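You operate a simulated robot arm through the tools that you are given. There is no shell and no other tool. Be economical: measure what you need, move in short steps, check, and stop when the job is done.

The job below is to be done with a simulated two-armed robot. You get a single attempt, and the scene is never put back.

## Task
Hold the small grey bucket on the top of the jug table steady with one hand and put the bolt in it with the other.

Only the result counts: the job must be done as asked and must still hold three seconds after the hand-in. Knocking over, shifting, dropping, spilling or breaking anything else fails it.

## Robot
Two 6-joint arms with two-finger parallel grippers on one trunk, on a base that drives. Base frame: it is fixed to the floor where the robot stands at the start and does not move with it; the origin is under the middle of the robot, x ahead of it, y to its left, z up; the surface under the hand at the start is at about z = 0.7. Lengths are in m, angles in degrees, forces in N, time in s.
The left shoulder is at the start at [-0.105, 0.177, 0.734], the right one opposite. With the tool pointing down near the work surface each hand reaches from about 0.1 to 0.7 m from the robot's upright axis, wherever it stands, measured 20 degrees to its own side. Places, roughly: small grey bucket [-1, -1.25, 0.75]. Payload 1.57 kg a hand.
Tool frame (each hand has its own): the origin (TCP) lies between the finger pads and is the grasp point; the fingertips stand 0.03 m ahead of it; z points along the fingers, y is the line along which they close. The gripper opens to 0.08 m. The fingers are 0.017 m wide and 0.012 m thick; the gripper's body (0.04 by 0.082 m) begins 0.08 m behind the TCP.
Orientation is told as [roll, pitch, yaw] about the base's x, y, z axes, in that order, counted from this pose: with the fingers straight down and closing along the base's y, the tool's x points along the base's -x, its y along +y and its z along -z.

## Interface
- The arms move only by the tool send_rows. It takes "left_deltas", "right_deltas" or both (then of equal length, played together; a hand with none holds still); each is a list of rows, each a list of 7 numbers: the shift along the tool's x, y, z in units of 100 mm (1.0 is 100 mm), then the turn, a rotation vector about the tool's x, y, z in units of 60 degrees (1.0 is 60 degrees), then the finger opening in m, from 0 to 0.08. In form: [[x, y, z, rx, ry, rz, hand], ...]. A call has 1 to 8 rows; each row is the pose to reach, as a shift and turn from the pose commanded when the call began, along the tool's axes at that moment. A call with a number of a shift or a turn outside -1 to 1 is refused whole. Each row takes 0.2 s and may step no farther than 0.05 m and 8.6 degrees from the row before; otherwise, or with a gripper value out of range, the whole call is refused. Where a pose cannot be reached the arm comes as near as it can. A force on the tool above 40 N (or 10 N above the force at the start of the call, whichever is more), or a blocked arm, ends the call early, and 0.2 s more pass. Each finger travels about 0.072 m/s and halts on what it meets, pressing with about 24 N; the grip force reading is that of the motor and also rises with nothing between the fingers. The clock runs only during rows and for 0.2 s after the last one: add rows that repeat a pose to give the fingers time. The reply holds the time, the measured pose of the TCP, the force on the tool along the base axes, the opening and the grip force, in the units named above and with some noise, with the torque about the TCP (base axes, N m) and any sound that the robot's microphone picked up.
- Cameras (640 x 400 px; columns grow to the right, rows downward): "scene" is now at [0.0261, 0.0124, 1.4572]; the picture's right is [0.10, -1.00, 0.00], its down [-0.70, -0.07, -0.71] and it looks along [0.71, 0.07, -0.70] (base axes); focal length 249 px, centre (320, 200). "left" rides on the left gripper at [0.072, 0.007, -0.122] in its tool frame; the picture's right is [-0.09, 1.00, 0.00], its down [-0.84, -0.08, -0.54] and it looks along [-0.54, -0.05, 0.84] (tool axes); focal length 238 px, centre (320, 200). "right" rides on the right gripper at [0.072, -0.007, -0.122] in its tool frame; the picture's right is [0.09, 1.00, 0.00], its down [-0.84, 0.08, -0.54] and it looks along [-0.54, 0.05, 0.84] (tool axes); focal length 238 px, centre (320, 200). There is no depth. A picture from a camera that has moved, and an enlarged one, comes with that camera's place and axes in the base frame and with its lens. The place of the scene camera against the robot may be out by one fixed shift of up to 0.025 m in any direction.
- camera(camera): a new picture of that camera. The clock stands still meanwhile.
- raise_lower(by): slides the trunk up (or, below 0, down) by that many m; the arms and the scene camera ride with it, the base frame stays. It gives what a move gives, with no picture.
- base_move(legs): drives the robot by 1 to 6 legs, each [ahead, left, turn to the left] in m, m and degrees, along the robot's own axes; the way and the turn of a leg run together, so that a leg with both is an arc; at most 1.5 m and 180 degrees a leg. The arms and the cameras ride along, it lands a little off, and it stops where it bumps. It gives what a move gives.
- head_to(pan, tilt): turns the head with the scene camera to pan (to the left, within 143 degrees either way) and tilt (down, from -29 to 69), counted from straight ahead of the robot. It gives what a move gives.
- inspect(camera, box): a new picture of the part [left, top, right, bottom] of that camera's present view, enlarged. The clock stands still meanwhile.
- hand_in(): hands the job in; it is judged then, once.

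Go step by step. Nothing tells you exact positions but the pictures and the camera data: compare them with the known pose of the tool, close in by small moves and look again before you grip or let go. The budget is 120 turns and 92 pictures, counting those below and the enlarged ones. Unless the task says otherwise, let go and move clear before handing in, and close with one line.

The tools are called after "Call:" as name(argument=value, ...) on one line, values as JSON. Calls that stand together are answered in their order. send_rows: Moves the arms, as the interface text tells. Its arguments: {"type":"object","properties":{"left_deltas":{"type":"array","items":{"type":"array","items":{"type":"number"}}},"right_deltas":{"type":"array","items":{"type":"array","items":{"type":"number"}}}},"required":[]} The other tools are called the same way: raise_lower (by) slides the trunk up or down; base_move (legs) drives the base; head_to (pan, tilt) turns the head that bears the scene camera; camera (camera) takes a picture; inspect (camera, box) takes an enlarged picture of a part of a camera's view; hand_in () hands the job in.

At the start:

```text
t: 0.0
left_eef_pos: [0.509, 0.268, 0.967]
left_ee_rot: [0.0, 0.0, 0.0]
left_contact_force: [-0.6, 0.2, -0.7]
left_wrist_torque: [-0.01, -0.02, -0.03]
left_finger_gap: 0.08
left_finger_force: 0.0
right_eef_pos: [0.4937, -0.076, 1.0291]
right_ee_rot: [0.0, 0.0, -0.1]
right_contact_force: [0.4, -0.1, -0.3]
right_wrist_torque: [0.03, 0.0, 0.0]
right_finger_gap: 0.0798
right_finger_force: 0.1
trunk travel left (down, up): [-0.175, 0.153]
robot x, y, heading: [0.0018, -0.001, 0.1]
head pan, tilt: [5.6, 44.5]
```

scene: 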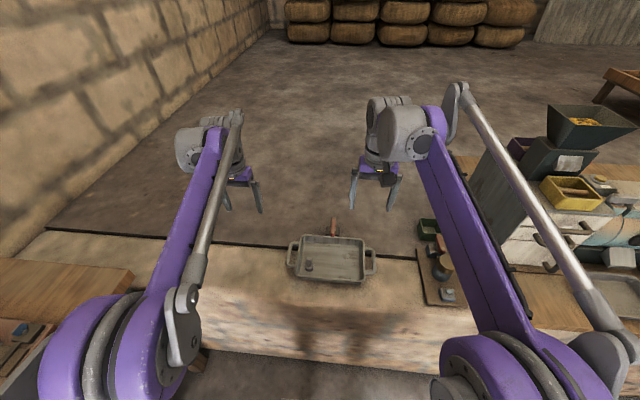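
right: 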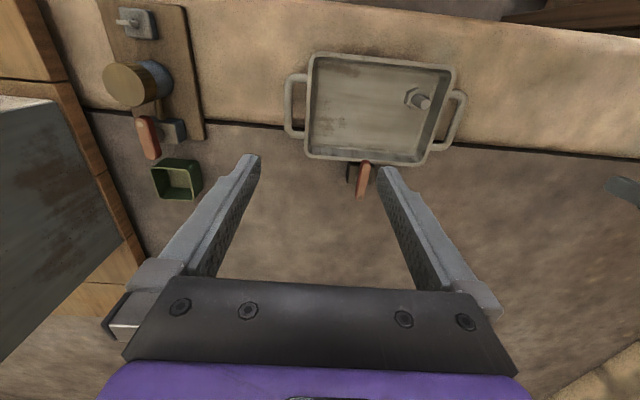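
left: 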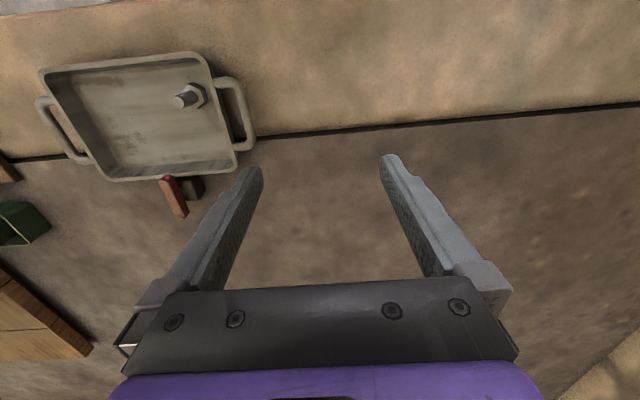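

The tray ahead seems to hold the bolt near [0.48, 0.086, 0.73]. I'll look closer at it, and turn the head toward the bucket.

Call:
inspect(camera="right", box=[270, 30, 490, 210])

Call:
inspect(camera="left", box=[30, 30, 270, 230])

Call:
head_to(pan=-125, tilt=25)

Call:
camera(camera="scene")

```text
2.22 times, centred on (380, 120) of right
camera zoom: at [0.4201, -0.0828, 1.1506], right [-0.09, 1.0, 0.0], down [0.84, 0.08, 0.54], along [0.54, 0.05, -0.84], focal length 530 px, centre (187, 378)
```

zoom: 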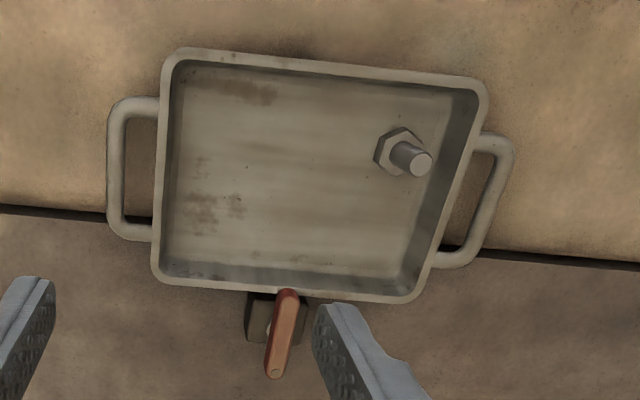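

```text
2.00 times, centred on (150, 130) of left
camera zoom: at [0.4371, 0.275, 1.0893], right [0.09, 1.0, 0.0], down [0.84, -0.08, 0.54], along [0.54, -0.05, -0.84], focal length 477 px, centre (660, 340)
```

zoom: 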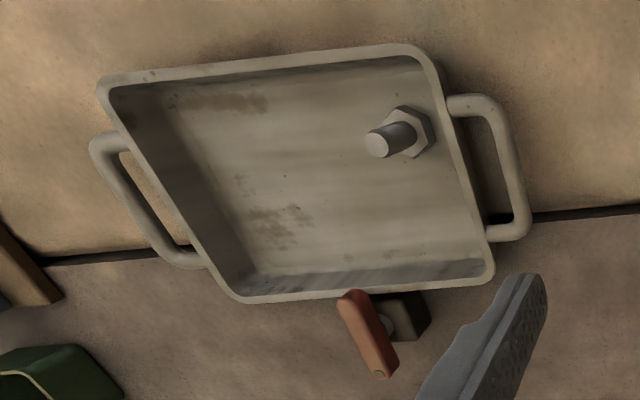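

```text
t: 2.1
left_eef_pos: [0.5094, 0.2683, 0.9671]
left_ee_rot: [0.0, 0.1, 0.0]
left_contact_force: [-1.2, 0.6, 0.1]
left_wrist_torque: [0.01, 0.02, 0.05]
left_finger_gap: 0.0801
left_finger_force: 0.1
right_eef_pos: [0.492, -0.0754, 1.0268]
right_ee_rot: [0.0, 0.0, 0.0]
right_contact_force: [0.4, 0.4, 0.6]
right_wrist_torque: [-0.01, 0.0, 0.0]
right_finger_gap: 0.0801
right_finger_force: 0.0
trunk travel left (down, up): [-0.175, 0.153]
robot x, y, heading: [-0.0014, 0.0022, -0.3]
head pan, tilt: [-125.0, 25.0]
```

```text
86 pictures are left
camera scene: at [-0.1081, -0.071, 1.4871], right [-0.82, 0.57, 0.0], down [0.24, 0.35, -0.91], along [-0.52, -0.74, -0.42], focal length 249 px, centre (320, 200)
```

scene: 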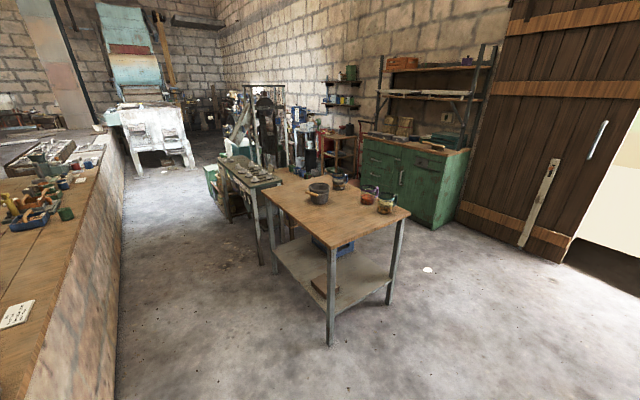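

The bolt stands on its head in the tray, shank up. Now I look closely at the jug table and at the other items near the tray.

Call:
inspect(camera="scene", box=[250, 150, 430, 262])

Call:
inspect(camera="right", box=[90, 0, 250, 210])

```text
3.56 times, centred on (340, 206) of scene
camera zoom: at [-0.1081, -0.071, 1.4871], right [-0.82, 0.57, 0.0], down [0.24, 0.35, -0.91], along [-0.52, -0.74, -0.42], focal length 884 px, centre (249, 179)
```

zoom: 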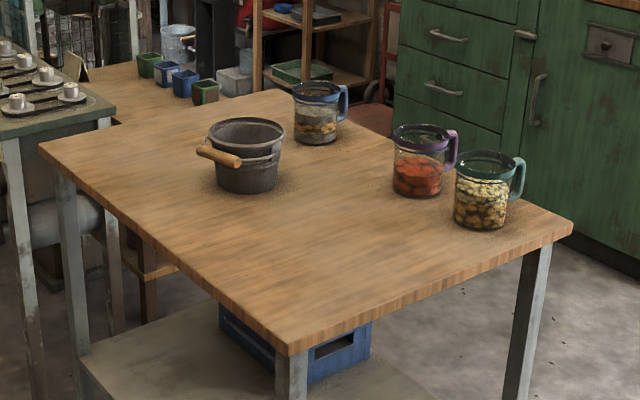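

```text
1.90 times, centred on (170, 105) of right
camera zoom: at [0.4201, -0.0828, 1.1506], right [-0.09, 1.0, 0.0], down [0.84, 0.08, 0.54], along [0.54, 0.05, -0.84], focal length 454 px, centre (606, 381)
```

zoom: 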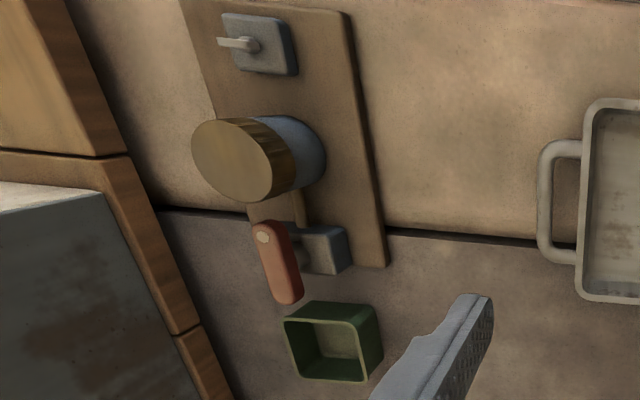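

The bolt's shank top is about [0.4805, 0.086, 0.761] and it stands on a roughly 0.705 tray floor. I'll use the right hand for the bolt, leaving the left one to hold the bucket away from the jugs.

Call:
send_rows(right_deltas=[[0.04, 0.4, 0.2, 0, 0, 0, 0.06], [0.08, 0.8, 0.4, 0, 0, 0, 0.045], [0.115, 1.0, 0.7, 0, 0, 0, 0.045], [0.115, 1.0, 0.9, 0, 0, 0, 0.045], [0.115, 1.0, 0.9, 0, 0, 0, 0.045]])

Call:
send_rows(right_deltas=[[0, 0.3, 0, 0, 0, 0, 0.045], [0, 0.61, 0.1, 0, 0, 0, 0.045], [0, 0.61, 0.3, 0, 0, 0, 0.045], [0, 0.61, 0.3, 0, 0, 0, 0.045], [0, 0.61, 0.3, 0, 0, 0, 0.045]])

Call:
camera(camera="right")

Call:
camera(camera="left")

```text
t: 3.3
left_eef_pos: [0.5085, 0.2683, 0.9672]
left_ee_rot: [0.0, 0.1, 0.0]
left_contact_force: [0.7, 0.0, 0.0]
left_wrist_torque: [0.0, -0.02, 0.0]
left_finger_gap: 0.08
left_finger_force: 0.0
right_eef_pos: [0.4815, 0.0248, 0.9349]
right_ee_rot: [0.0, 0.0, 0.1]
right_contact_force: [1.1, 0.8, -0.6]
right_wrist_torque: [0.0, -0.03, 0.04]
right_finger_gap: 0.0451
right_finger_force: 0.1
trunk travel left (down, up): [-0.175, 0.153]
robot x, y, heading: [0.0011, -0.0028, -0.2]
head pan, tilt: [-125.0, 25.0]
```

```text
t: 4.5
left_eef_pos: [0.5088, 0.268, 0.967]
left_ee_rot: [-0.1, 0.0, 0.0]
left_contact_force: [0.0, -0.8, -0.6]
left_wrist_torque: [0.01, 0.01, -0.02]
left_finger_gap: 0.0799
left_finger_force: 0.1
right_eef_pos: [0.48, 0.0862, 0.91]
right_ee_rot: [0.0, 0.0, 0.0]
right_contact_force: [-0.4, -0.8, 1.0]
right_wrist_torque: [-0.02, 0.01, -0.03]
right_finger_gap: 0.0452
right_finger_force: 0.1
trunk travel left (down, up): [-0.175, 0.153]
robot x, y, heading: [-0.0008, -0.0032, -0.1]
head pan, tilt: [-125.0, 25.0]
```

```text
83 pictures are left
camera right: at [0.4079, 0.0785, 1.0323], right [-0.09, 1.0, 0.0], down [0.84, 0.08, 0.54], along [0.54, 0.05, -0.84], focal length 238 px, centre (320, 200)
```

right: 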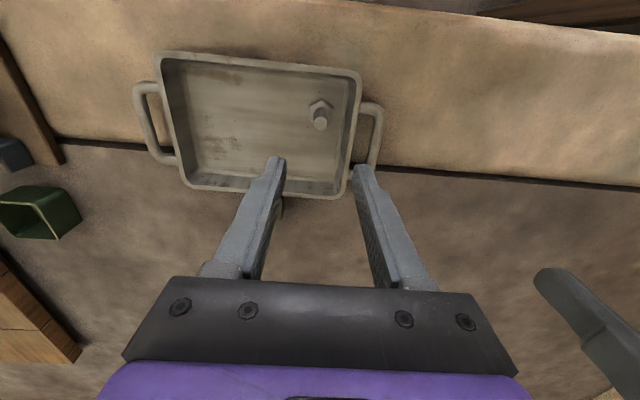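

```text
82 pictures are left
camera left: at [0.4371, 0.2749, 1.0893], right [0.09, 1.0, 0.0], down [0.84, -0.08, 0.54], along [0.54, -0.05, -0.84], focal length 238 px, centre (320, 200)
```

left: 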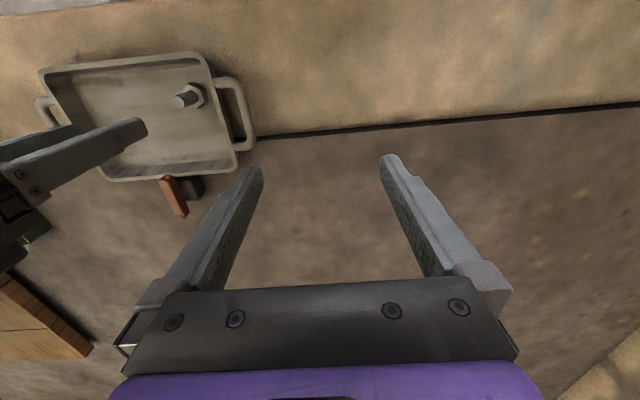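

The hand is right above the bolt (estimate [0.479, 0.084]). I descend partway and check again.

Call:
send_rows(right_deltas=[[0.0, -0.01, 0.4, 0, 0, 0, 0.045], [0.0, -0.01, 0.75, 0, 0, 0, 0.045], [0.0, -0.01, 0.95, 0, 0, 0, 0.045], [0.0, -0.01, 0.95, 0, 0, 0, 0.045]])

Call:
camera(camera="right")

Call:
inspect(camera="left", box=[30, 30, 270, 230])

```text
t: 5.5
left_eef_pos: [0.5077, 0.267, 0.9661]
left_ee_rot: [0.0, -0.1, 0.0]
left_contact_force: [-0.3, -0.1, 0.7]
left_wrist_torque: [0.01, -0.01, 0.02]
left_finger_gap: 0.08
left_finger_force: 0.0
right_eef_pos: [0.4829, 0.0827, 0.8122]
right_ee_rot: [0.0, 0.0, -0.1]
right_contact_force: [-0.1, -1.5, 0.4]
right_wrist_torque: [0.0, 0.0, 0.02]
right_finger_gap: 0.045
right_finger_force: 0.0
trunk travel left (down, up): [-0.175, 0.153]
robot x, y, heading: [-0.0022, -0.0038, 0.1]
head pan, tilt: [-125.0, 25.0]
```

```text
81 pictures are left
camera right: at [0.4109, 0.0752, 0.9357], right [-0.09, 1.0, 0.0], down [0.84, 0.08, 0.54], along [0.54, 0.05, -0.84], focal length 238 px, centre (320, 200)
```

right: 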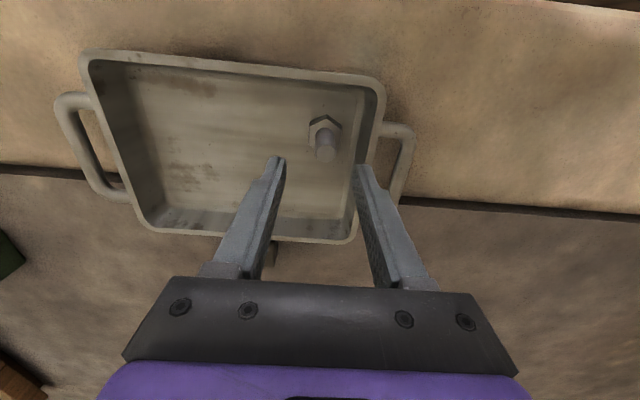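

```text
2.00 times, centred on (150, 130) of left
camera zoom: at [0.437, 0.275, 1.0894], right [0.09, 1.0, 0.0], down [0.84, -0.08, 0.54], along [0.54, -0.05, -0.84], focal length 477 px, centre (660, 340)
```

zoom: 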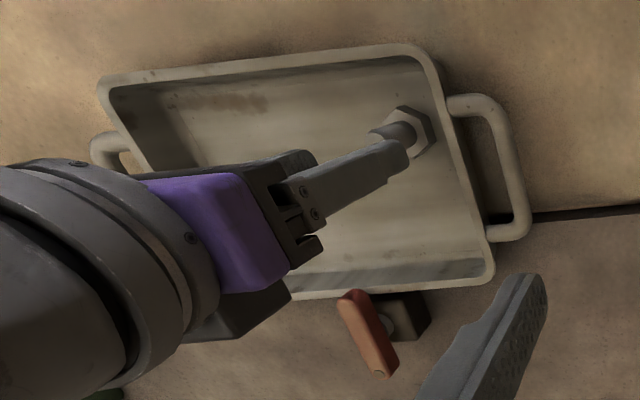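

Alignment is within a few millimetres. I'll correct slightly, go down and close.

Call:
send_rows(right_deltas=[[0.03, 0.02, 0.25, 0, 0, 0, 0.045], [0.03, 0.02, 0.52, 0, 0, 0, 0.045], [0.03, 0.02, 0.52, 0, 0, 0, 0.045]])

Call:
camera(camera="right")

```text
t: 6.3
left_eef_pos: [0.5078, 0.2691, 0.9667]
left_ee_rot: [0.0, 0.0, 0.0]
left_contact_force: [0.1, 1.1, 0.0]
left_wrist_torque: [0.01, 0.01, 0.0]
left_finger_gap: 0.08
left_finger_force: 0.0
right_eef_pos: [0.4797, 0.0829, 0.7598]
right_ee_rot: [0.0, 0.0, 0.0]
right_contact_force: [0.2, 0.2, 0.1]
right_wrist_torque: [-0.02, 0.02, 0.0]
right_finger_gap: 0.0454
right_finger_force: 0.1
trunk travel left (down, up): [-0.175, 0.153]
robot x, y, heading: [-0.0026, -0.0039, -0.1]
head pan, tilt: [-125.0, 25.0]
```

```text
79 pictures are left
camera right: at [0.4075, 0.0761, 0.882], right [-0.09, 1.0, 0.0], down [0.84, 0.08, 0.54], along [0.54, 0.05, -0.84], focal length 238 px, centre (320, 200)
```

right: 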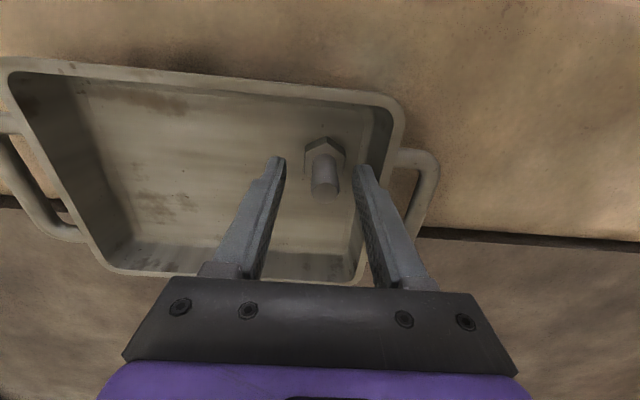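

The shank stands between the fingers. Closing.

Call:
send_rows(right_deltas=[[0, 0.01, 0, 0, 0, 0, 0.02], [0, 0.01, 0, 0, 0, 0, 0.01], [0, 0.01, 0, 0, 0, 0, 0.005], [0, 0.01, 0, 0, 0, 0, 0.005]])

Call:
camera(camera="right")

```text
t: 7.3
left_eef_pos: [0.5077, 0.2682, 0.9661]
left_ee_rot: [0.1, -0.1, 0.0]
left_contact_force: [-0.3, -0.3, -0.1]
left_wrist_torque: [0.02, 0.03, -0.01]
left_finger_gap: 0.0802
left_finger_force: 0.0
right_eef_pos: [0.4786, 0.085, 0.7606]
right_ee_rot: [0.0, 0.0, 0.0]
right_contact_force: [-0.5, -0.9, -1.5]
right_wrist_torque: [-0.04, -0.04, -0.02]
right_finger_gap: 0.0169
right_finger_force: 24.4
trunk travel left (down, up): [-0.175, 0.153]
robot x, y, heading: [0.0002, -0.0032, 0.1]
head pan, tilt: [-125.0, 25.0]
```

```text
78 pictures are left
camera right: at [0.4069, 0.0781, 0.8829], right [-0.09, 1.0, 0.0], down [0.84, 0.08, 0.54], along [0.54, 0.05, -0.84], focal length 238 px, centre (320, 200)
```

right: 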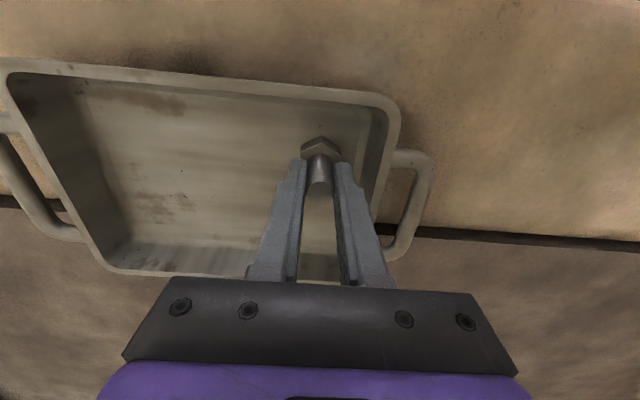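

The bolt is gripped at 17 mm. I lift straight up slowly and check it.

Call:
send_rows(right_deltas=[[0, 0, -0.15, 0, 0, 0, 0.005], [0, 0, -0.4, 0, 0, 0, 0.005], [0, 0, -0.7, 0, 0, 0, 0.005], [0, 0, -1.0, 0, 0, 0, 0.005]])

Call:
send_rows(right_deltas=[[0, 0, -0.3, 0, 0, 0, 0.005], [0, -0.3, -0.7, 0, 0, 0, 0.005], [0, -0.6, -1.0, 0, 0, 0, 0.005], [0, -1.0, -1.0, 0, 0, 0, 0.005]])

Call:
camera(camera="right")

Call:
head_to(pan=-90, tilt=45)

Call:
camera(camera="scene")

```text
t: 8.3
left_eef_pos: [0.5077, 0.2678, 0.9664]
left_ee_rot: [0.0, 0.0, 0.1]
left_contact_force: [-0.6, -0.2, 0.9]
left_wrist_torque: [0.03, 0.0, 0.0]
left_finger_gap: 0.0799
left_finger_force: 0.0
right_eef_pos: [0.4792, 0.0879, 0.8606]
right_ee_rot: [0.0, 0.0, 0.0]
right_contact_force: [0.4, 0.3, -1.0]
right_wrist_torque: [-0.02, 0.01, -0.01]
right_finger_gap: 0.0168
right_finger_force: 23.6
trunk travel left (down, up): [-0.175, 0.153]
robot x, y, heading: [0.0035, 0.0051, -0.0]
head pan, tilt: [-125.0, 25.0]
```

```text
t: 9.3
left_eef_pos: [0.5076, 0.2675, 0.9671]
left_ee_rot: [-0.1, 0.1, 0.1]
left_contact_force: [-0.2, -0.3, 0.0]
left_wrist_torque: [0.01, 0.0, 0.03]
left_finger_gap: 0.0798
left_finger_force: 0.0
right_eef_pos: [0.478, -0.0126, 0.9609]
right_ee_rot: [0.0, 0.0, 0.0]
right_contact_force: [0.1, -0.3, -2.6]
right_wrist_torque: [-0.01, 0.03, -0.03]
right_finger_gap: 0.0172
right_finger_force: 24.0
trunk travel left (down, up): [-0.175, 0.153]
robot x, y, heading: [0.0009, -0.0014, -0.1]
head pan, tilt: [-125.0, 25.0]
```

```text
77 pictures are left
camera right: at [0.4061, -0.0205, 1.0821], right [-0.09, 1.0, 0.0], down [0.84, 0.08, 0.54], along [0.54, 0.05, -0.84], focal length 238 px, centre (320, 200)
```

right: 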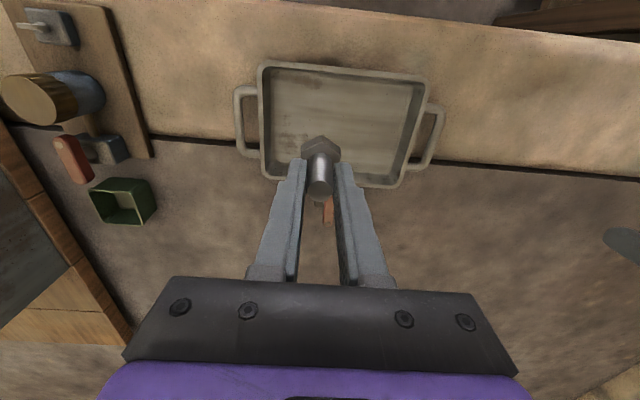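

```text
t: 10.3
left_eef_pos: [0.5072, 0.2681, 0.9666]
left_ee_rot: [0.0, -0.1, -0.1]
left_contact_force: [1.0, -0.2, -0.1]
left_wrist_torque: [-0.01, -0.01, -0.01]
left_finger_gap: 0.08
left_finger_force: 0.2
right_eef_pos: [0.4785, -0.0131, 0.9589]
right_ee_rot: [0.0, 0.0, 0.0]
right_contact_force: [-0.3, 0.2, -0.4]
right_wrist_torque: [0.0, 0.0, -0.01]
right_finger_gap: 0.0168
right_finger_force: 24.1
trunk travel left (down, up): [-0.175, 0.153]
robot x, y, heading: [-0.0009, -0.0016, 0.0]
head pan, tilt: [-90.0, 45.0]
```

```text
76 pictures are left
camera scene: at [-0.0552, -0.0768, 1.4566], right [-1.0, 0.0, 0.0], down [0.0, 0.71, -0.71], along [0.0, -0.71, -0.71], focal length 249 px, centre (320, 200)
```

scene: 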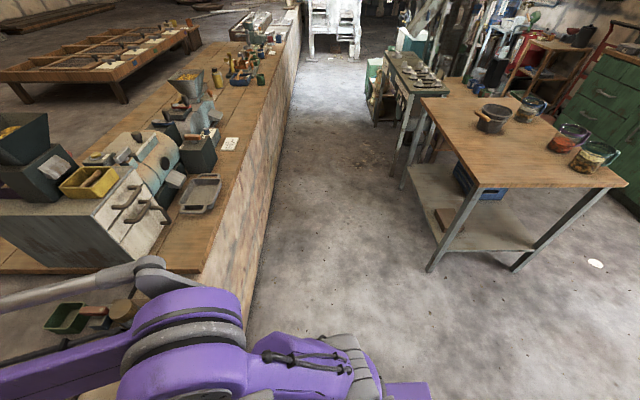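

The bolt is held well, and the table's near left edge lies about x = -0.78 with the bucket about 0.25 m inside it. I plan to approach from the +x side, facing -x. First I look behind for free space.

Call:
head_to(pan=-143, tilt=45)

Call:
camera(camera="scene")

Call:
head_to(pan=143, tilt=40)

Call:
camera(camera="scene")

```text
t: 11.6
left_eef_pos: [0.5082, 0.2671, 0.9667]
left_ee_rot: [-0.1, 0.0, 0.0]
left_contact_force: [-0.4, -0.2, 0.1]
left_wrist_torque: [0.02, 0.02, 0.0]
left_finger_gap: 0.0803
left_finger_force: 0.2
right_eef_pos: [0.4779, -0.0116, 0.9594]
right_ee_rot: [0.0, 0.0, 0.0]
right_contact_force: [-0.5, 0.0, -2.0]
right_wrist_torque: [0.0, 0.02, -0.01]
right_finger_gap: 0.0169
right_finger_force: 23.6
trunk travel left (down, up): [-0.175, 0.153]
robot x, y, heading: [0.0015, 0.0003, -0.2]
head pan, tilt: [-143.0, 45.0]
```

```text
75 pictures are left
camera scene: at [-0.1201, -0.0445, 1.4565], right [-0.6, 0.8, 0.0], down [0.56, 0.43, -0.71], along [-0.56, -0.43, -0.71], focal length 249 px, centre (320, 200)
```

scene: 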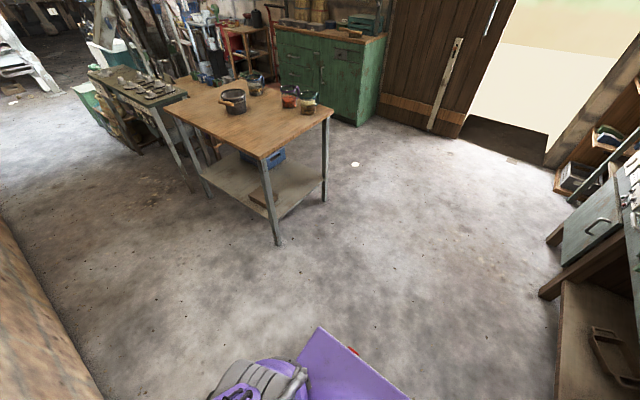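

```text
t: 15.5
left_eef_pos: [0.5093, 0.2677, 0.9661]
left_ee_rot: [0.1, 0.0, 0.1]
left_contact_force: [-0.8, 0.6, -0.1]
left_wrist_torque: [0.0, 0.03, 0.03]
left_finger_gap: 0.0802
left_finger_force: 0.1
right_eef_pos: [0.4787, -0.0131, 0.9601]
right_ee_rot: [-0.1, 0.0, 0.0]
right_contact_force: [0.2, 0.3, -1.7]
right_wrist_torque: [0.05, 0.0, 0.0]
right_finger_gap: 0.0172
right_finger_force: 23.7
trunk travel left (down, up): [-0.175, 0.153]
robot x, y, heading: [0.0021, 0.0006, 0.0]
head pan, tilt: [143.0, 40.0]
```

```text
74 pictures are left
camera scene: at [-0.123, 0.0557, 1.4638], right [0.6, 0.8, 0.0], down [0.51, -0.39, -0.77], along [-0.61, 0.46, -0.64], focal length 249 px, centre (320, 200)
```

scene: 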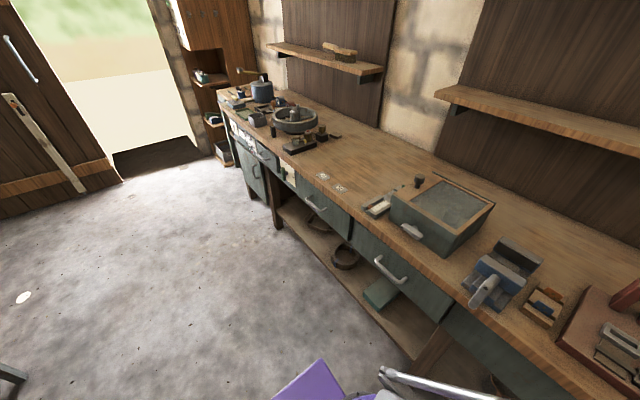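

Behind is free, with a workbench edge near y=+0.6 and the jug table near y=-0.9. I pull both arms in and up, then back off from the bench.

Call:
send_rows(left_deltas=[[0.25, 0, -0.25, 0, 0, 0, 0.08], [0.5, 0, -0.5, 0, 0, 0, 0.08], [0.75, 0, -0.75, 0, 0, 0, 0.08], [1.0, 0, -1.0, 0, 0, 0, 0.08]], right_deltas=[[0.25, -0.25, -0.25, 0, 0, 0, 0.005], [0.5, -0.5, -0.5, 0, 0, 0, 0.005], [0.75, -0.75, -0.75, 0, 0, 0, 0.005], [1.0, -1.0, -1.0, 0, 0, 0, 0.005]])

Call:
base_move(legs=[[-0.5, -0.12, 0]])

Call:
head_to(pan=-90, tilt=45)

Call:
camera(camera="scene")

```text
t: 16.5
left_eef_pos: [0.4043, 0.2656, 1.0691]
left_ee_rot: [0.0, -0.2, 0.0]
left_contact_force: [0.5, 0.6, 0.2]
left_wrist_torque: [0.01, -0.03, -0.02]
left_finger_gap: 0.0799
left_finger_force: 0.1
right_eef_pos: [0.3748, -0.1129, 1.0619]
right_ee_rot: [0.1, -0.1, 0.0]
right_contact_force: [0.1, -0.6, -2.2]
right_wrist_torque: [0.0, -0.02, 0.03]
right_finger_gap: 0.0169
right_finger_force: 24.2
trunk travel left (down, up): [-0.175, 0.153]
robot x, y, heading: [0.0035, 0.0011, -0.0]
head pan, tilt: [143.0, 40.0]
```

```text
t: 19.5
left_eef_pos: [-0.1046, 0.1496, 1.0672]
left_ee_rot: [-0.1, 0.0, 1.2]
left_contact_force: [0.7, 0.3, -0.4]
left_wrist_torque: [0.02, -0.04, 0.01]
left_finger_gap: 0.08
left_finger_force: 0.1
right_eef_pos: [-0.1261, -0.2265, 1.0613]
right_ee_rot: [0.0, 0.1, 1.0]
right_contact_force: [-0.2, 0.1, -1.3]
right_wrist_torque: [-0.02, 0.0, -0.02]
right_finger_gap: 0.0168
right_finger_force: 24.3
trunk travel left (down, up): [-0.175, 0.153]
robot x, y, heading: [-0.5078, -0.1251, 1.1]
head pan, tilt: [143.0, 40.0]
```

```text
t: 22.8
left_eef_pos: [-0.1055, 0.1496, 1.0679]
left_ee_rot: [0.0, 0.1, 1.2]
left_contact_force: [-0.8, 0.1, -0.6]
left_wrist_torque: [0.01, 0.01, -0.01]
left_finger_gap: 0.0802
left_finger_force: 0.0
right_eef_pos: [-0.1259, -0.2272, 1.0604]
right_ee_rot: [0.0, 0.0, 1.0]
right_contact_force: [-0.1, 0.2, -1.3]
right_wrist_torque: [0.0, -0.04, 0.01]
right_finger_gap: 0.0163
right_finger_force: 23.4
trunk travel left (down, up): [-0.175, 0.153]
robot x, y, heading: [-0.4993, -0.1263, 0.8]
head pan, tilt: [-90.0, 45.0]
```

```text
73 pictures are left
camera scene: at [-0.5589, -0.2007, 1.4565], right [-1.0, -0.02, 0.0], down [-0.01, 0.71, -0.71], along [0.01, -0.71, -0.71], focal length 249 px, centre (320, 200)
```

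scene: 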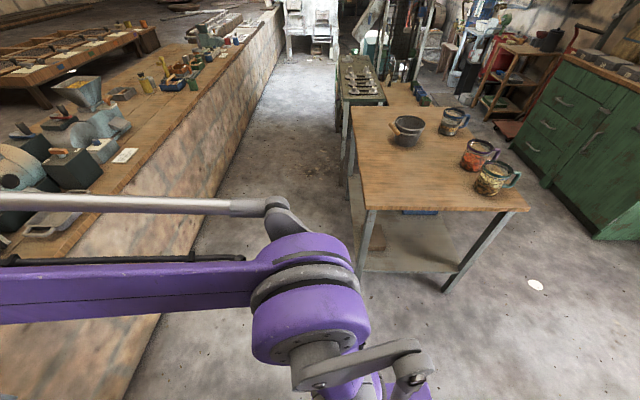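

Triangulating gives the bucket at about [-0.984, -1.30], bottom z about 0.775, with the table edge at x of about -0.72. I now turn around and back into the corridor.

Call:
base_move(legs=[[0, 0, -180], [-0.22, 0, 0]])

Call:
head_to(pan=45, tilt=45)

Call:
camera(camera="scene")

```text
t: 31.8
left_eef_pos: [-0.6688, -0.3966, 1.0668]
left_ee_rot: [0.1, 0.0, -177.3]
left_contact_force: [1.0, -1.1, 0.3]
left_wrist_torque: [-0.02, -0.02, 0.0]
left_finger_gap: 0.0799
left_finger_force: 0.1
right_eef_pos: [-0.6579, -0.0195, 1.0622]
right_ee_rot: [0.0, 0.0, -177.3]
right_contact_force: [0.2, -0.1, -0.2]
right_wrist_torque: [-0.03, 0.01, -0.02]
right_finger_gap: 0.0162
right_finger_force: 24.2
trunk travel left (down, up): [-0.175, 0.153]
robot x, y, heading: [-0.2764, -0.113, -177.2]
head pan, tilt: [-90.0, 45.0]
```

```text
t: 34.0
left_eef_pos: [-0.6688, -0.3954, 1.0695]
left_ee_rot: [0.1, 0.0, -177.3]
left_contact_force: [0.0, 0.1, 0.7]
left_wrist_torque: [0.01, 0.0, 0.02]
left_finger_gap: 0.08
left_finger_force: 0.1
right_eef_pos: [-0.6589, -0.0195, 1.0618]
right_ee_rot: [0.0, 0.0, -177.3]
right_contact_force: [-0.4, -0.4, -1.4]
right_wrist_torque: [-0.02, -0.01, 0.01]
right_finger_gap: 0.0159
right_finger_force: 24.1
trunk travel left (down, up): [-0.175, 0.153]
robot x, y, heading: [-0.2783, -0.1143, -177.0]
head pan, tilt: [45.0, 45.0]
```

```text
72 pictures are left
camera scene: at [-0.3132, -0.1663, 1.4565], right [-0.74, 0.67, 0.0], down [0.48, 0.52, -0.71], along [-0.48, -0.52, -0.71], focal length 249 px, centre (320, 200)
```

scene: 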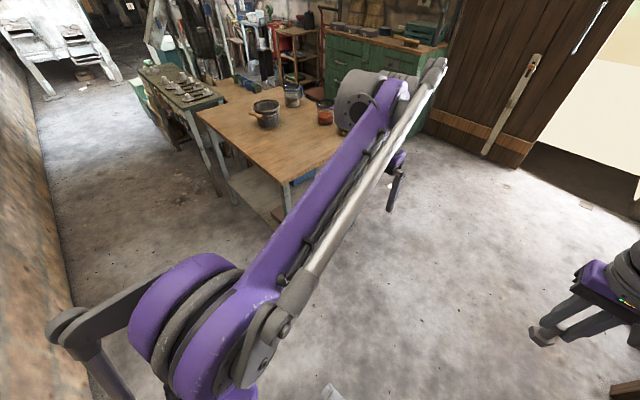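

Path to the corridor looks clear. I strafe left toward y of about -1.29.

Call:
base_move(legs=[[0.05, 0.6, -2.5], [0.0, 0.57, 0]])

Call:
head_to(pan=0, tilt=45)

Call:
camera(camera="scene")

Call:
camera(camera="left")

Call:
camera(camera="right")

```text
t: 44.7
left_eef_pos: [-0.693, -1.5425, 1.0678]
left_ee_rot: [-0.1, 0.1, -178.7]
left_contact_force: [-0.5, 0.8, -0.3]
left_wrist_torque: [0.0, 0.05, -0.02]
left_finger_gap: 0.0802
left_finger_force: 0.1
right_eef_pos: [-0.6737, -1.1654, 1.0613]
right_ee_rot: [0.0, 0.0, -178.7]
right_contact_force: [-0.1, 0.5, -1.6]
right_wrist_torque: [0.01, 0.02, 0.01]
right_finger_gap: 0.0157
right_finger_force: 23.6
trunk travel left (down, up): [-0.175, 0.153]
robot x, y, heading: [-0.2932, -1.2672, -178.4]
head pan, tilt: [45.0, 45.0]
```

```text
t: 45.8
left_eef_pos: [-0.6931, -1.5419, 1.068]
left_ee_rot: [0.0, 0.1, -178.6]
left_contact_force: [-0.4, 0.4, -0.9]
left_wrist_torque: [-0.03, -0.01, -0.02]
left_finger_gap: 0.08
left_finger_force: 0.1
right_eef_pos: [-0.6745, -1.1649, 1.0625]
right_ee_rot: [0.1, 0.0, -178.7]
right_contact_force: [-0.2, -0.1, -1.4]
right_wrist_torque: [-0.01, 0.03, 0.0]
right_finger_gap: 0.0159
right_finger_force: 24.5
trunk travel left (down, up): [-0.175, 0.153]
robot x, y, heading: [-0.2889, -1.2721, -178.7]
head pan, tilt: [0.0, 45.0]
```

```text
71 pictures are left
camera scene: at [-0.3576, -1.2648, 1.4565], right [-0.02, 1.0, 0.0], down [0.71, 0.02, -0.71], along [-0.71, -0.02, -0.71], focal length 249 px, centre (320, 200)
```

scene: 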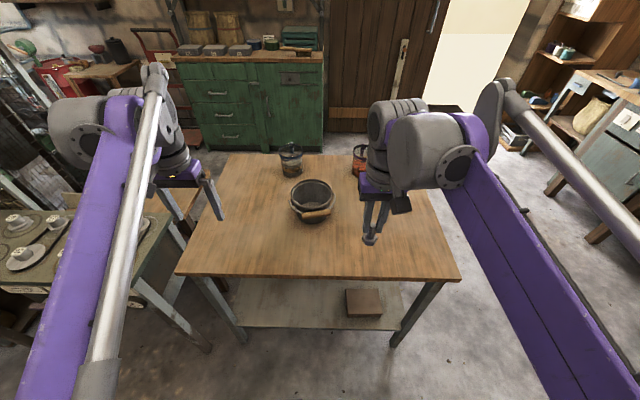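

```text
70 pictures are left
camera left: at [-0.6209, -1.5472, 1.1906], right [-0.07, -1.0, 0.0], down [-0.84, 0.06, 0.54], along [-0.54, 0.04, -0.84], focal length 238 px, centre (320, 200)
```

left: 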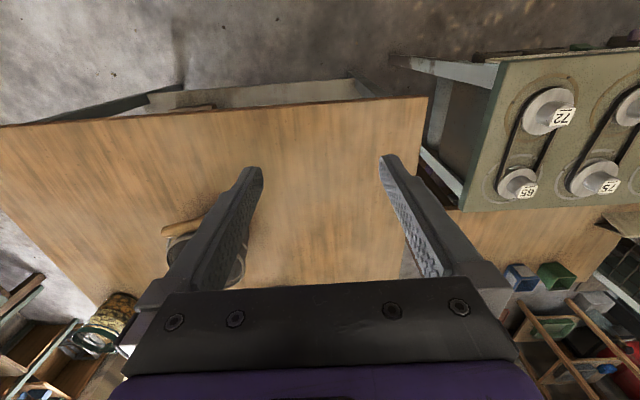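

```text
69 pictures are left
camera right: at [-0.6024, -1.1581, 1.1839], right [0.11, -0.99, 0.0], down [-0.83, -0.1, 0.54], along [-0.54, -0.06, -0.84], focal length 238 px, centre (320, 200)
```

right: 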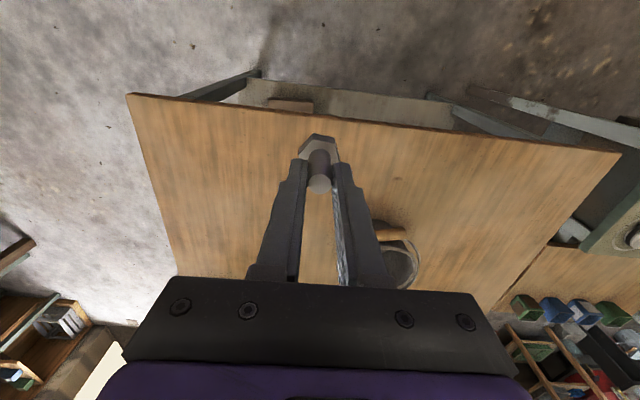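

The robot faces the table with the bucket ahead, its bail hanging toward me. I take a closer look at it.

Call:
inspect(camera="scene", box=[265, 140, 385, 240])

```text
4.00 times, centred on (325, 190) of scene
camera zoom: at [-0.3576, -1.2648, 1.4565], right [-0.02, 1.0, 0.0], down [0.71, 0.02, -0.71], along [-0.71, -0.02, -0.71], focal length 995 px, centre (300, 240)
```

zoom: 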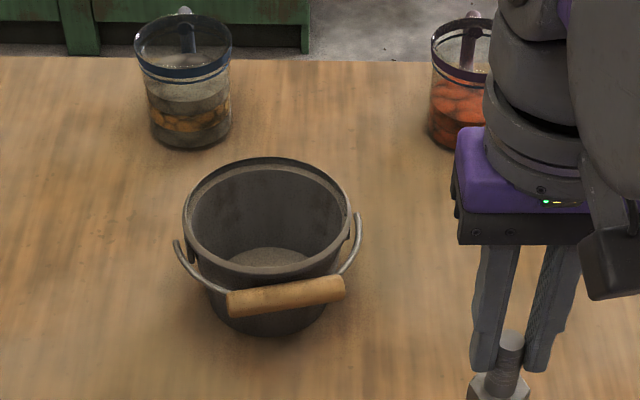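

The bucket is about 0.14 m wide with its rim near z 0.88; the back half of the rim is free of the bail. I drive 0.15 m forward with arms well above everything.

Call:
base_move(legs=[[0.15, 0.02, -1.3]])

Call:
camera(camera="scene")

Call:
camera(camera="right")

Call:
camera(camera="left")

```text
t: 47.2
left_eef_pos: [-0.8502, -1.5536, 1.0676]
left_ee_rot: [-0.1, 0.0, -180.0]
left_contact_force: [0.4, -0.8, -0.3]
left_wrist_torque: [-0.04, -0.03, 0.03]
left_finger_gap: 0.0798
left_finger_force: 0.1
right_eef_pos: [-0.8218, -1.1782, 1.0615]
right_ee_rot: [0.0, -0.1, -180.0]
right_contact_force: [0.0, 0.6, -1.9]
right_wrist_torque: [-0.01, -0.02, -0.02]
right_finger_gap: 0.0161
right_finger_force: 24.1
trunk travel left (down, up): [-0.175, 0.153]
robot x, y, heading: [-0.441, -1.2883, -179.8]
head pan, tilt: [0.0, 45.0]
```

```text
67 pictures are left
camera scene: at [-0.5077, -1.2851, 1.4565], right [0.0, 1.0, 0.0], down [0.71, 0.0, -0.71], along [-0.71, 0.0, -0.71], focal length 249 px, centre (320, 200)
```

scene: 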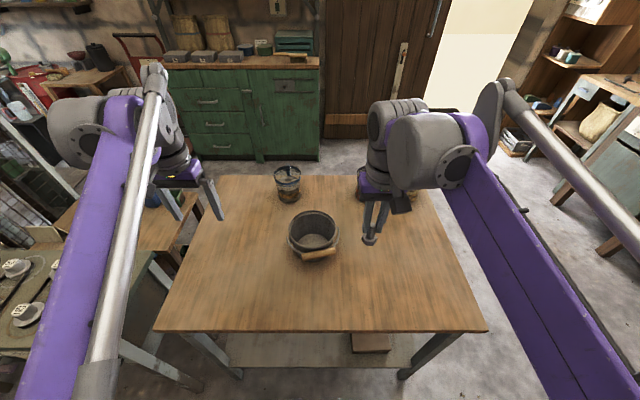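

```text
66 pictures are left
camera right: at [-0.7498, -1.1725, 1.1837], right [0.09, -1.0, 0.0], down [-0.84, -0.08, 0.54], along [-0.54, -0.05, -0.84], focal length 238 px, centre (320, 200)
```

right: 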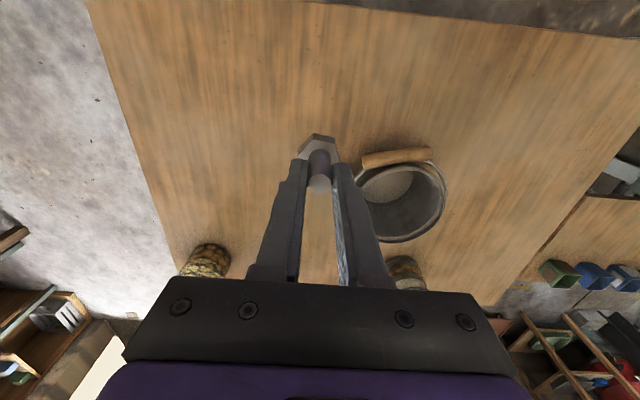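

```text
65 pictures are left
camera left: at [-0.7771, -1.5611, 1.1904], right [-0.09, -1.0, 0.0], down [-0.84, 0.08, 0.54], along [-0.54, 0.05, -0.84], focal length 238 px, centre (320, 200)
```

left: 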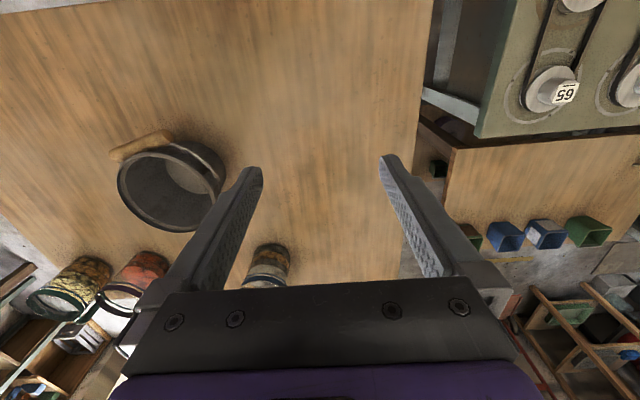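

I refine the rim position with enlarged wrist views.

Call:
inspect(camera="right", box=[300, 120, 480, 260])

Call:
inspect(camera="left", box=[80, 100, 320, 300])

Call:
inspect(camera="scene", box=[250, 160, 410, 280])

```text
2.86 times, centred on (390, 190) of right
camera zoom: at [-0.7498, -1.1725, 1.1837], right [0.09, -1.0, 0.0], down [-0.84, -0.08, 0.54], along [-0.54, -0.05, -0.84], focal length 681 px, centre (120, 229)
```

zoom: 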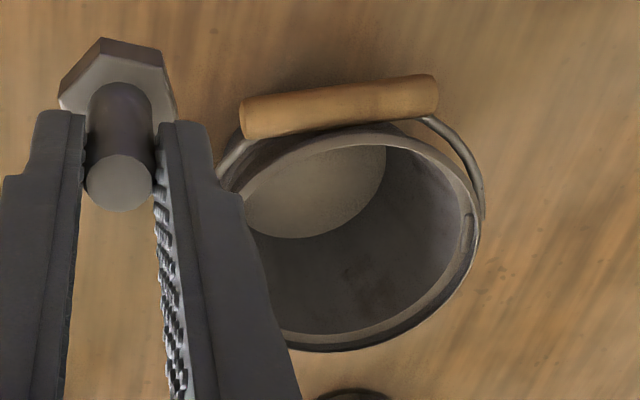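

```text
2.00 times, centred on (200, 200) of left
camera zoom: at [-0.7771, -1.5611, 1.1904], right [-0.09, -1.0, 0.0], down [-0.84, 0.08, 0.54], along [-0.54, 0.05, -0.84], focal length 477 px, centre (560, 200)
```

zoom: 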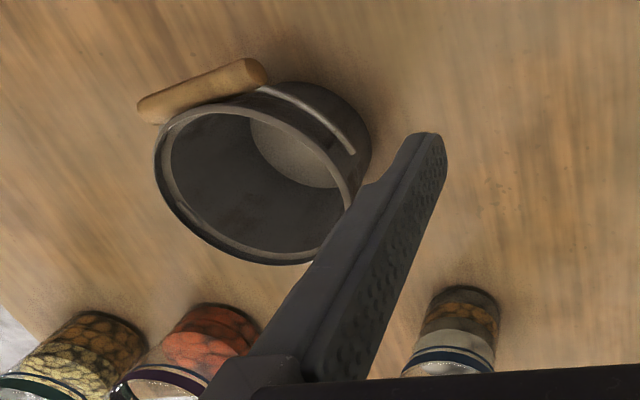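

```text
3.33 times, centred on (330, 220) of scene
camera zoom: at [-0.5077, -1.2851, 1.4565], right [0.0, 1.0, 0.0], down [0.71, 0.0, -0.71], along [-0.71, 0.0, -0.71], focal length 829 px, centre (287, 133)
```

zoom: 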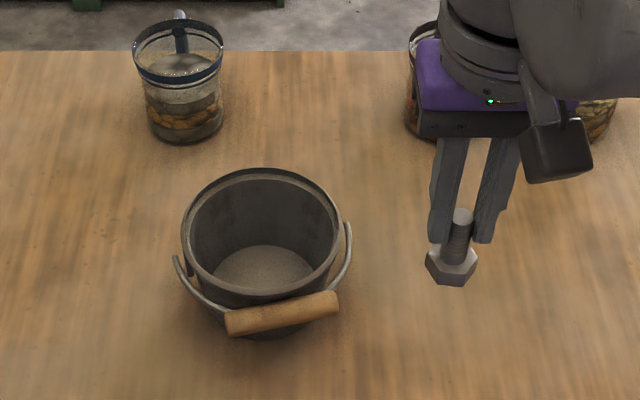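

The wrist views agree on the rim centre at about [-0.938, -1.315, 0.885]. The left hand will grip the rim at its back-left (clear of the bail), yawed 40°, so I move it above that point.

Call:
send_rows(left_deltas=[[-0.25, -0.35, 0, 0, 0, 0, 0.08], [-0.5, -0.7, 0, 0, 0, 0, 0.08], [-0.7, -1.0, 0, 0, 0, 0, 0.08]])

Call:
send_rows(left_deltas=[[-0.12, -0.18, 0.05, 0, 0, 0.13, 0.08], [-0.24, -0.36, 0.1, 0, 0, 0.26, 0.08], [-0.36, -0.54, 0.15, 0, 0, 0.4, 0.08], [-0.48, -0.72, 0.2, 0, 0, 0.53, 0.08], [-0.61, -0.87, 0.2, 0, 0, 0.667, 0.08], [-0.61, -0.87, 0.2, 0, 0, 0.667, 0.08]])

Call:
camera(camera="left")

Call:
camera(camera="scene")

Call:
camera(camera="right")

```text
t: 48.0
left_eef_pos: [-0.9198, -1.4565, 1.0711]
left_ee_rot: [0.1, 0.1, -179.9]
left_contact_force: [0.2, 0.0, 0.5]
left_wrist_torque: [-0.02, -0.01, 0.01]
left_finger_gap: 0.0799
left_finger_force: 0.0
right_eef_pos: [-0.8213, -1.1771, 1.0607]
right_ee_rot: [0.1, 0.0, -180.0]
right_contact_force: [0.2, 0.0, -1.2]
right_wrist_torque: [-0.04, -0.02, -0.03]
right_finger_gap: 0.0159
right_finger_force: 23.9
trunk travel left (down, up): [-0.175, 0.153]
robot x, y, heading: [-0.4434, -1.2882, -180.1]
head pan, tilt: [0.0, 45.0]
```

```text
t: 49.4
left_eef_pos: [-0.9802, -1.3692, 1.0502]
left_ee_rot: [-0.1, 0.0, 139.8]
left_contact_force: [-0.3, 0.5, 0.2]
left_wrist_torque: [-0.01, -0.02, -0.02]
left_finger_gap: 0.0798
left_finger_force: 0.1
right_eef_pos: [-0.8212, -1.178, 1.061]
right_ee_rot: [0.0, -0.1, -180.0]
right_contact_force: [0.0, -0.7, -1.0]
right_wrist_torque: [-0.02, 0.01, 0.01]
right_finger_gap: 0.0161
right_finger_force: 24.2
trunk travel left (down, up): [-0.175, 0.153]
robot x, y, heading: [-0.438, -1.2918, -179.9]
head pan, tilt: [0.0, 45.0]
```

```text
61 pictures are left
camera left: at [-0.9286, -1.4202, 1.1728], right [-0.71, -0.7, 0.0], down [-0.59, 0.6, 0.54], along [-0.38, 0.39, -0.84], focal length 238 px, centre (320, 200)
```

left: 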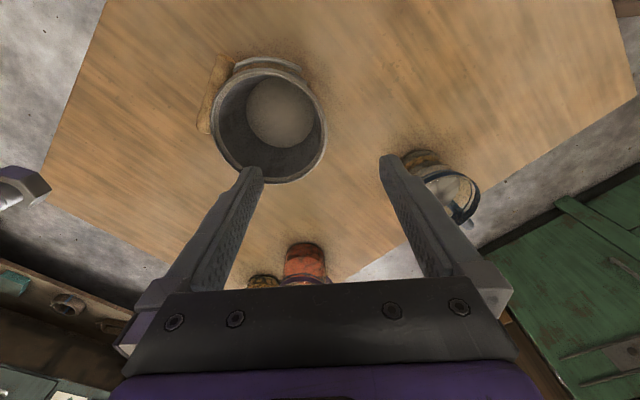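

```text
60 pictures are left
camera scene: at [-0.5063, -1.2852, 1.4566], right [0.0, 1.0, 0.0], down [0.71, 0.0, -0.71], along [-0.71, 0.0, -0.71], focal length 249 px, centre (320, 200)
```

scene: 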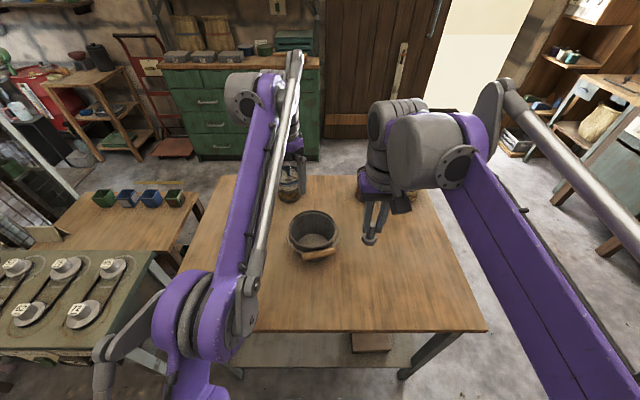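

```text
59 pictures are left
camera right: at [-0.7487, -1.1726, 1.1841], right [0.09, -1.0, 0.0], down [-0.84, -0.08, 0.54], along [-0.54, -0.05, -0.84], focal length 238 px, centre (320, 200)
```

right: 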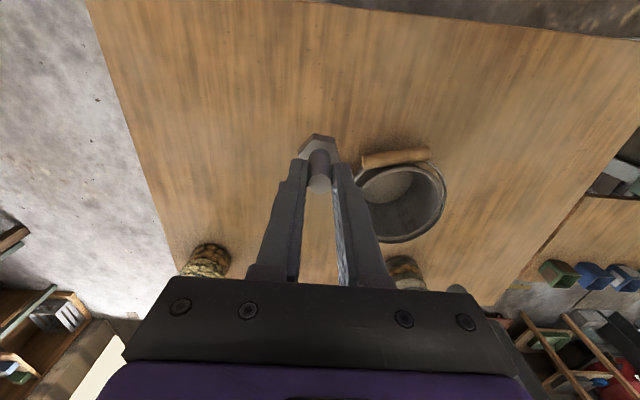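

The rim centre checks out at [-0.939, -1.317]. I tilt the left hand ~8° to match the flared wall and descend partway.

Call:
send_rows(left_deltas=[[0.0, 0, 0.35, 0.07, 0, 0, 0.08], [0.0, 0, 0.7, 0.14, 0, 0, 0.08], [0.0, 0, 1.0, 0.14, 0, 0, 0.06], [0.0, 0, 1.0, 0.14, 0, 0, 0.06]])

Call:
camera(camera="left")

Call:
inspect(camera="right", box=[300, 120, 480, 260])

Call:
inspect(camera="scene", box=[250, 160, 410, 280])

```text
t: 50.4
left_eef_pos: [-0.9809, -1.3679, 0.9474]
left_ee_rot: [-8.4, 0.0, 140.0]
left_contact_force: [-0.9, 0.0, -0.2]
left_wrist_torque: [0.0, -0.04, 0.03]
left_finger_gap: 0.0599
left_finger_force: 0.2
right_eef_pos: [-0.8203, -1.1782, 1.0619]
right_ee_rot: [0.0, 0.0, -180.1]
right_contact_force: [0.3, -1.2, -1.2]
right_wrist_torque: [0.03, 0.01, -0.01]
right_finger_gap: 0.016
right_finger_force: 24.5
trunk travel left (down, up): [-0.175, 0.153]
robot x, y, heading: [-0.4445, -1.2932, -179.7]
head pan, tilt: [0.0, 45.0]
```

```text
58 pictures are left
camera left: at [-0.9406, -1.4328, 1.0675], right [-0.7, -0.7, -0.15], down [-0.64, 0.54, 0.55], along [-0.3, 0.48, -0.82], focal length 238 px, centre (320, 200)
```

left: 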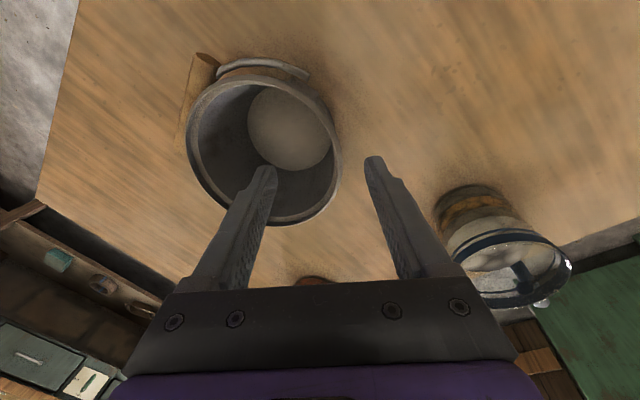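

```text
2.86 times, centred on (390, 190) of right
camera zoom: at [-0.7492, -1.1724, 1.1839], right [0.09, -1.0, 0.0], down [-0.84, -0.08, 0.54], along [-0.54, -0.05, -0.84], focal length 681 px, centre (120, 229)
```

zoom: 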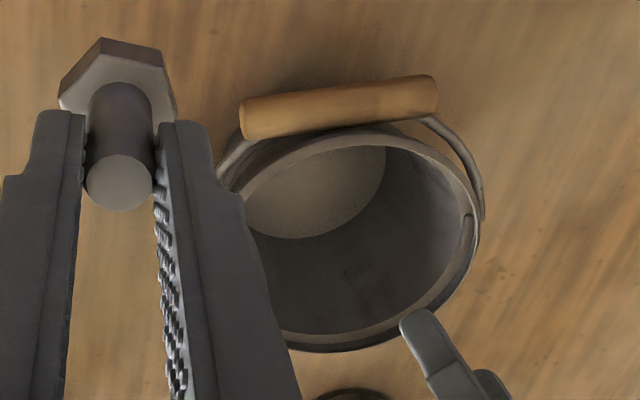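

```text
3.33 times, centred on (330, 220) of scene
camera zoom: at [-0.5069, -1.285, 1.4565], right [0.0, 1.0, 0.0], down [0.71, 0.0, -0.71], along [-0.71, 0.0, -0.71], focal length 829 px, centre (287, 133)
```

zoom: 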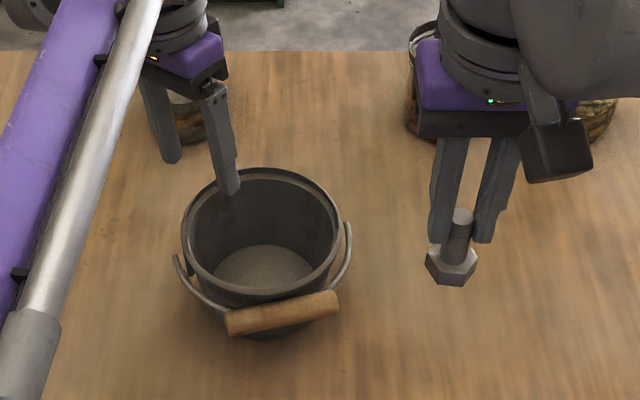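

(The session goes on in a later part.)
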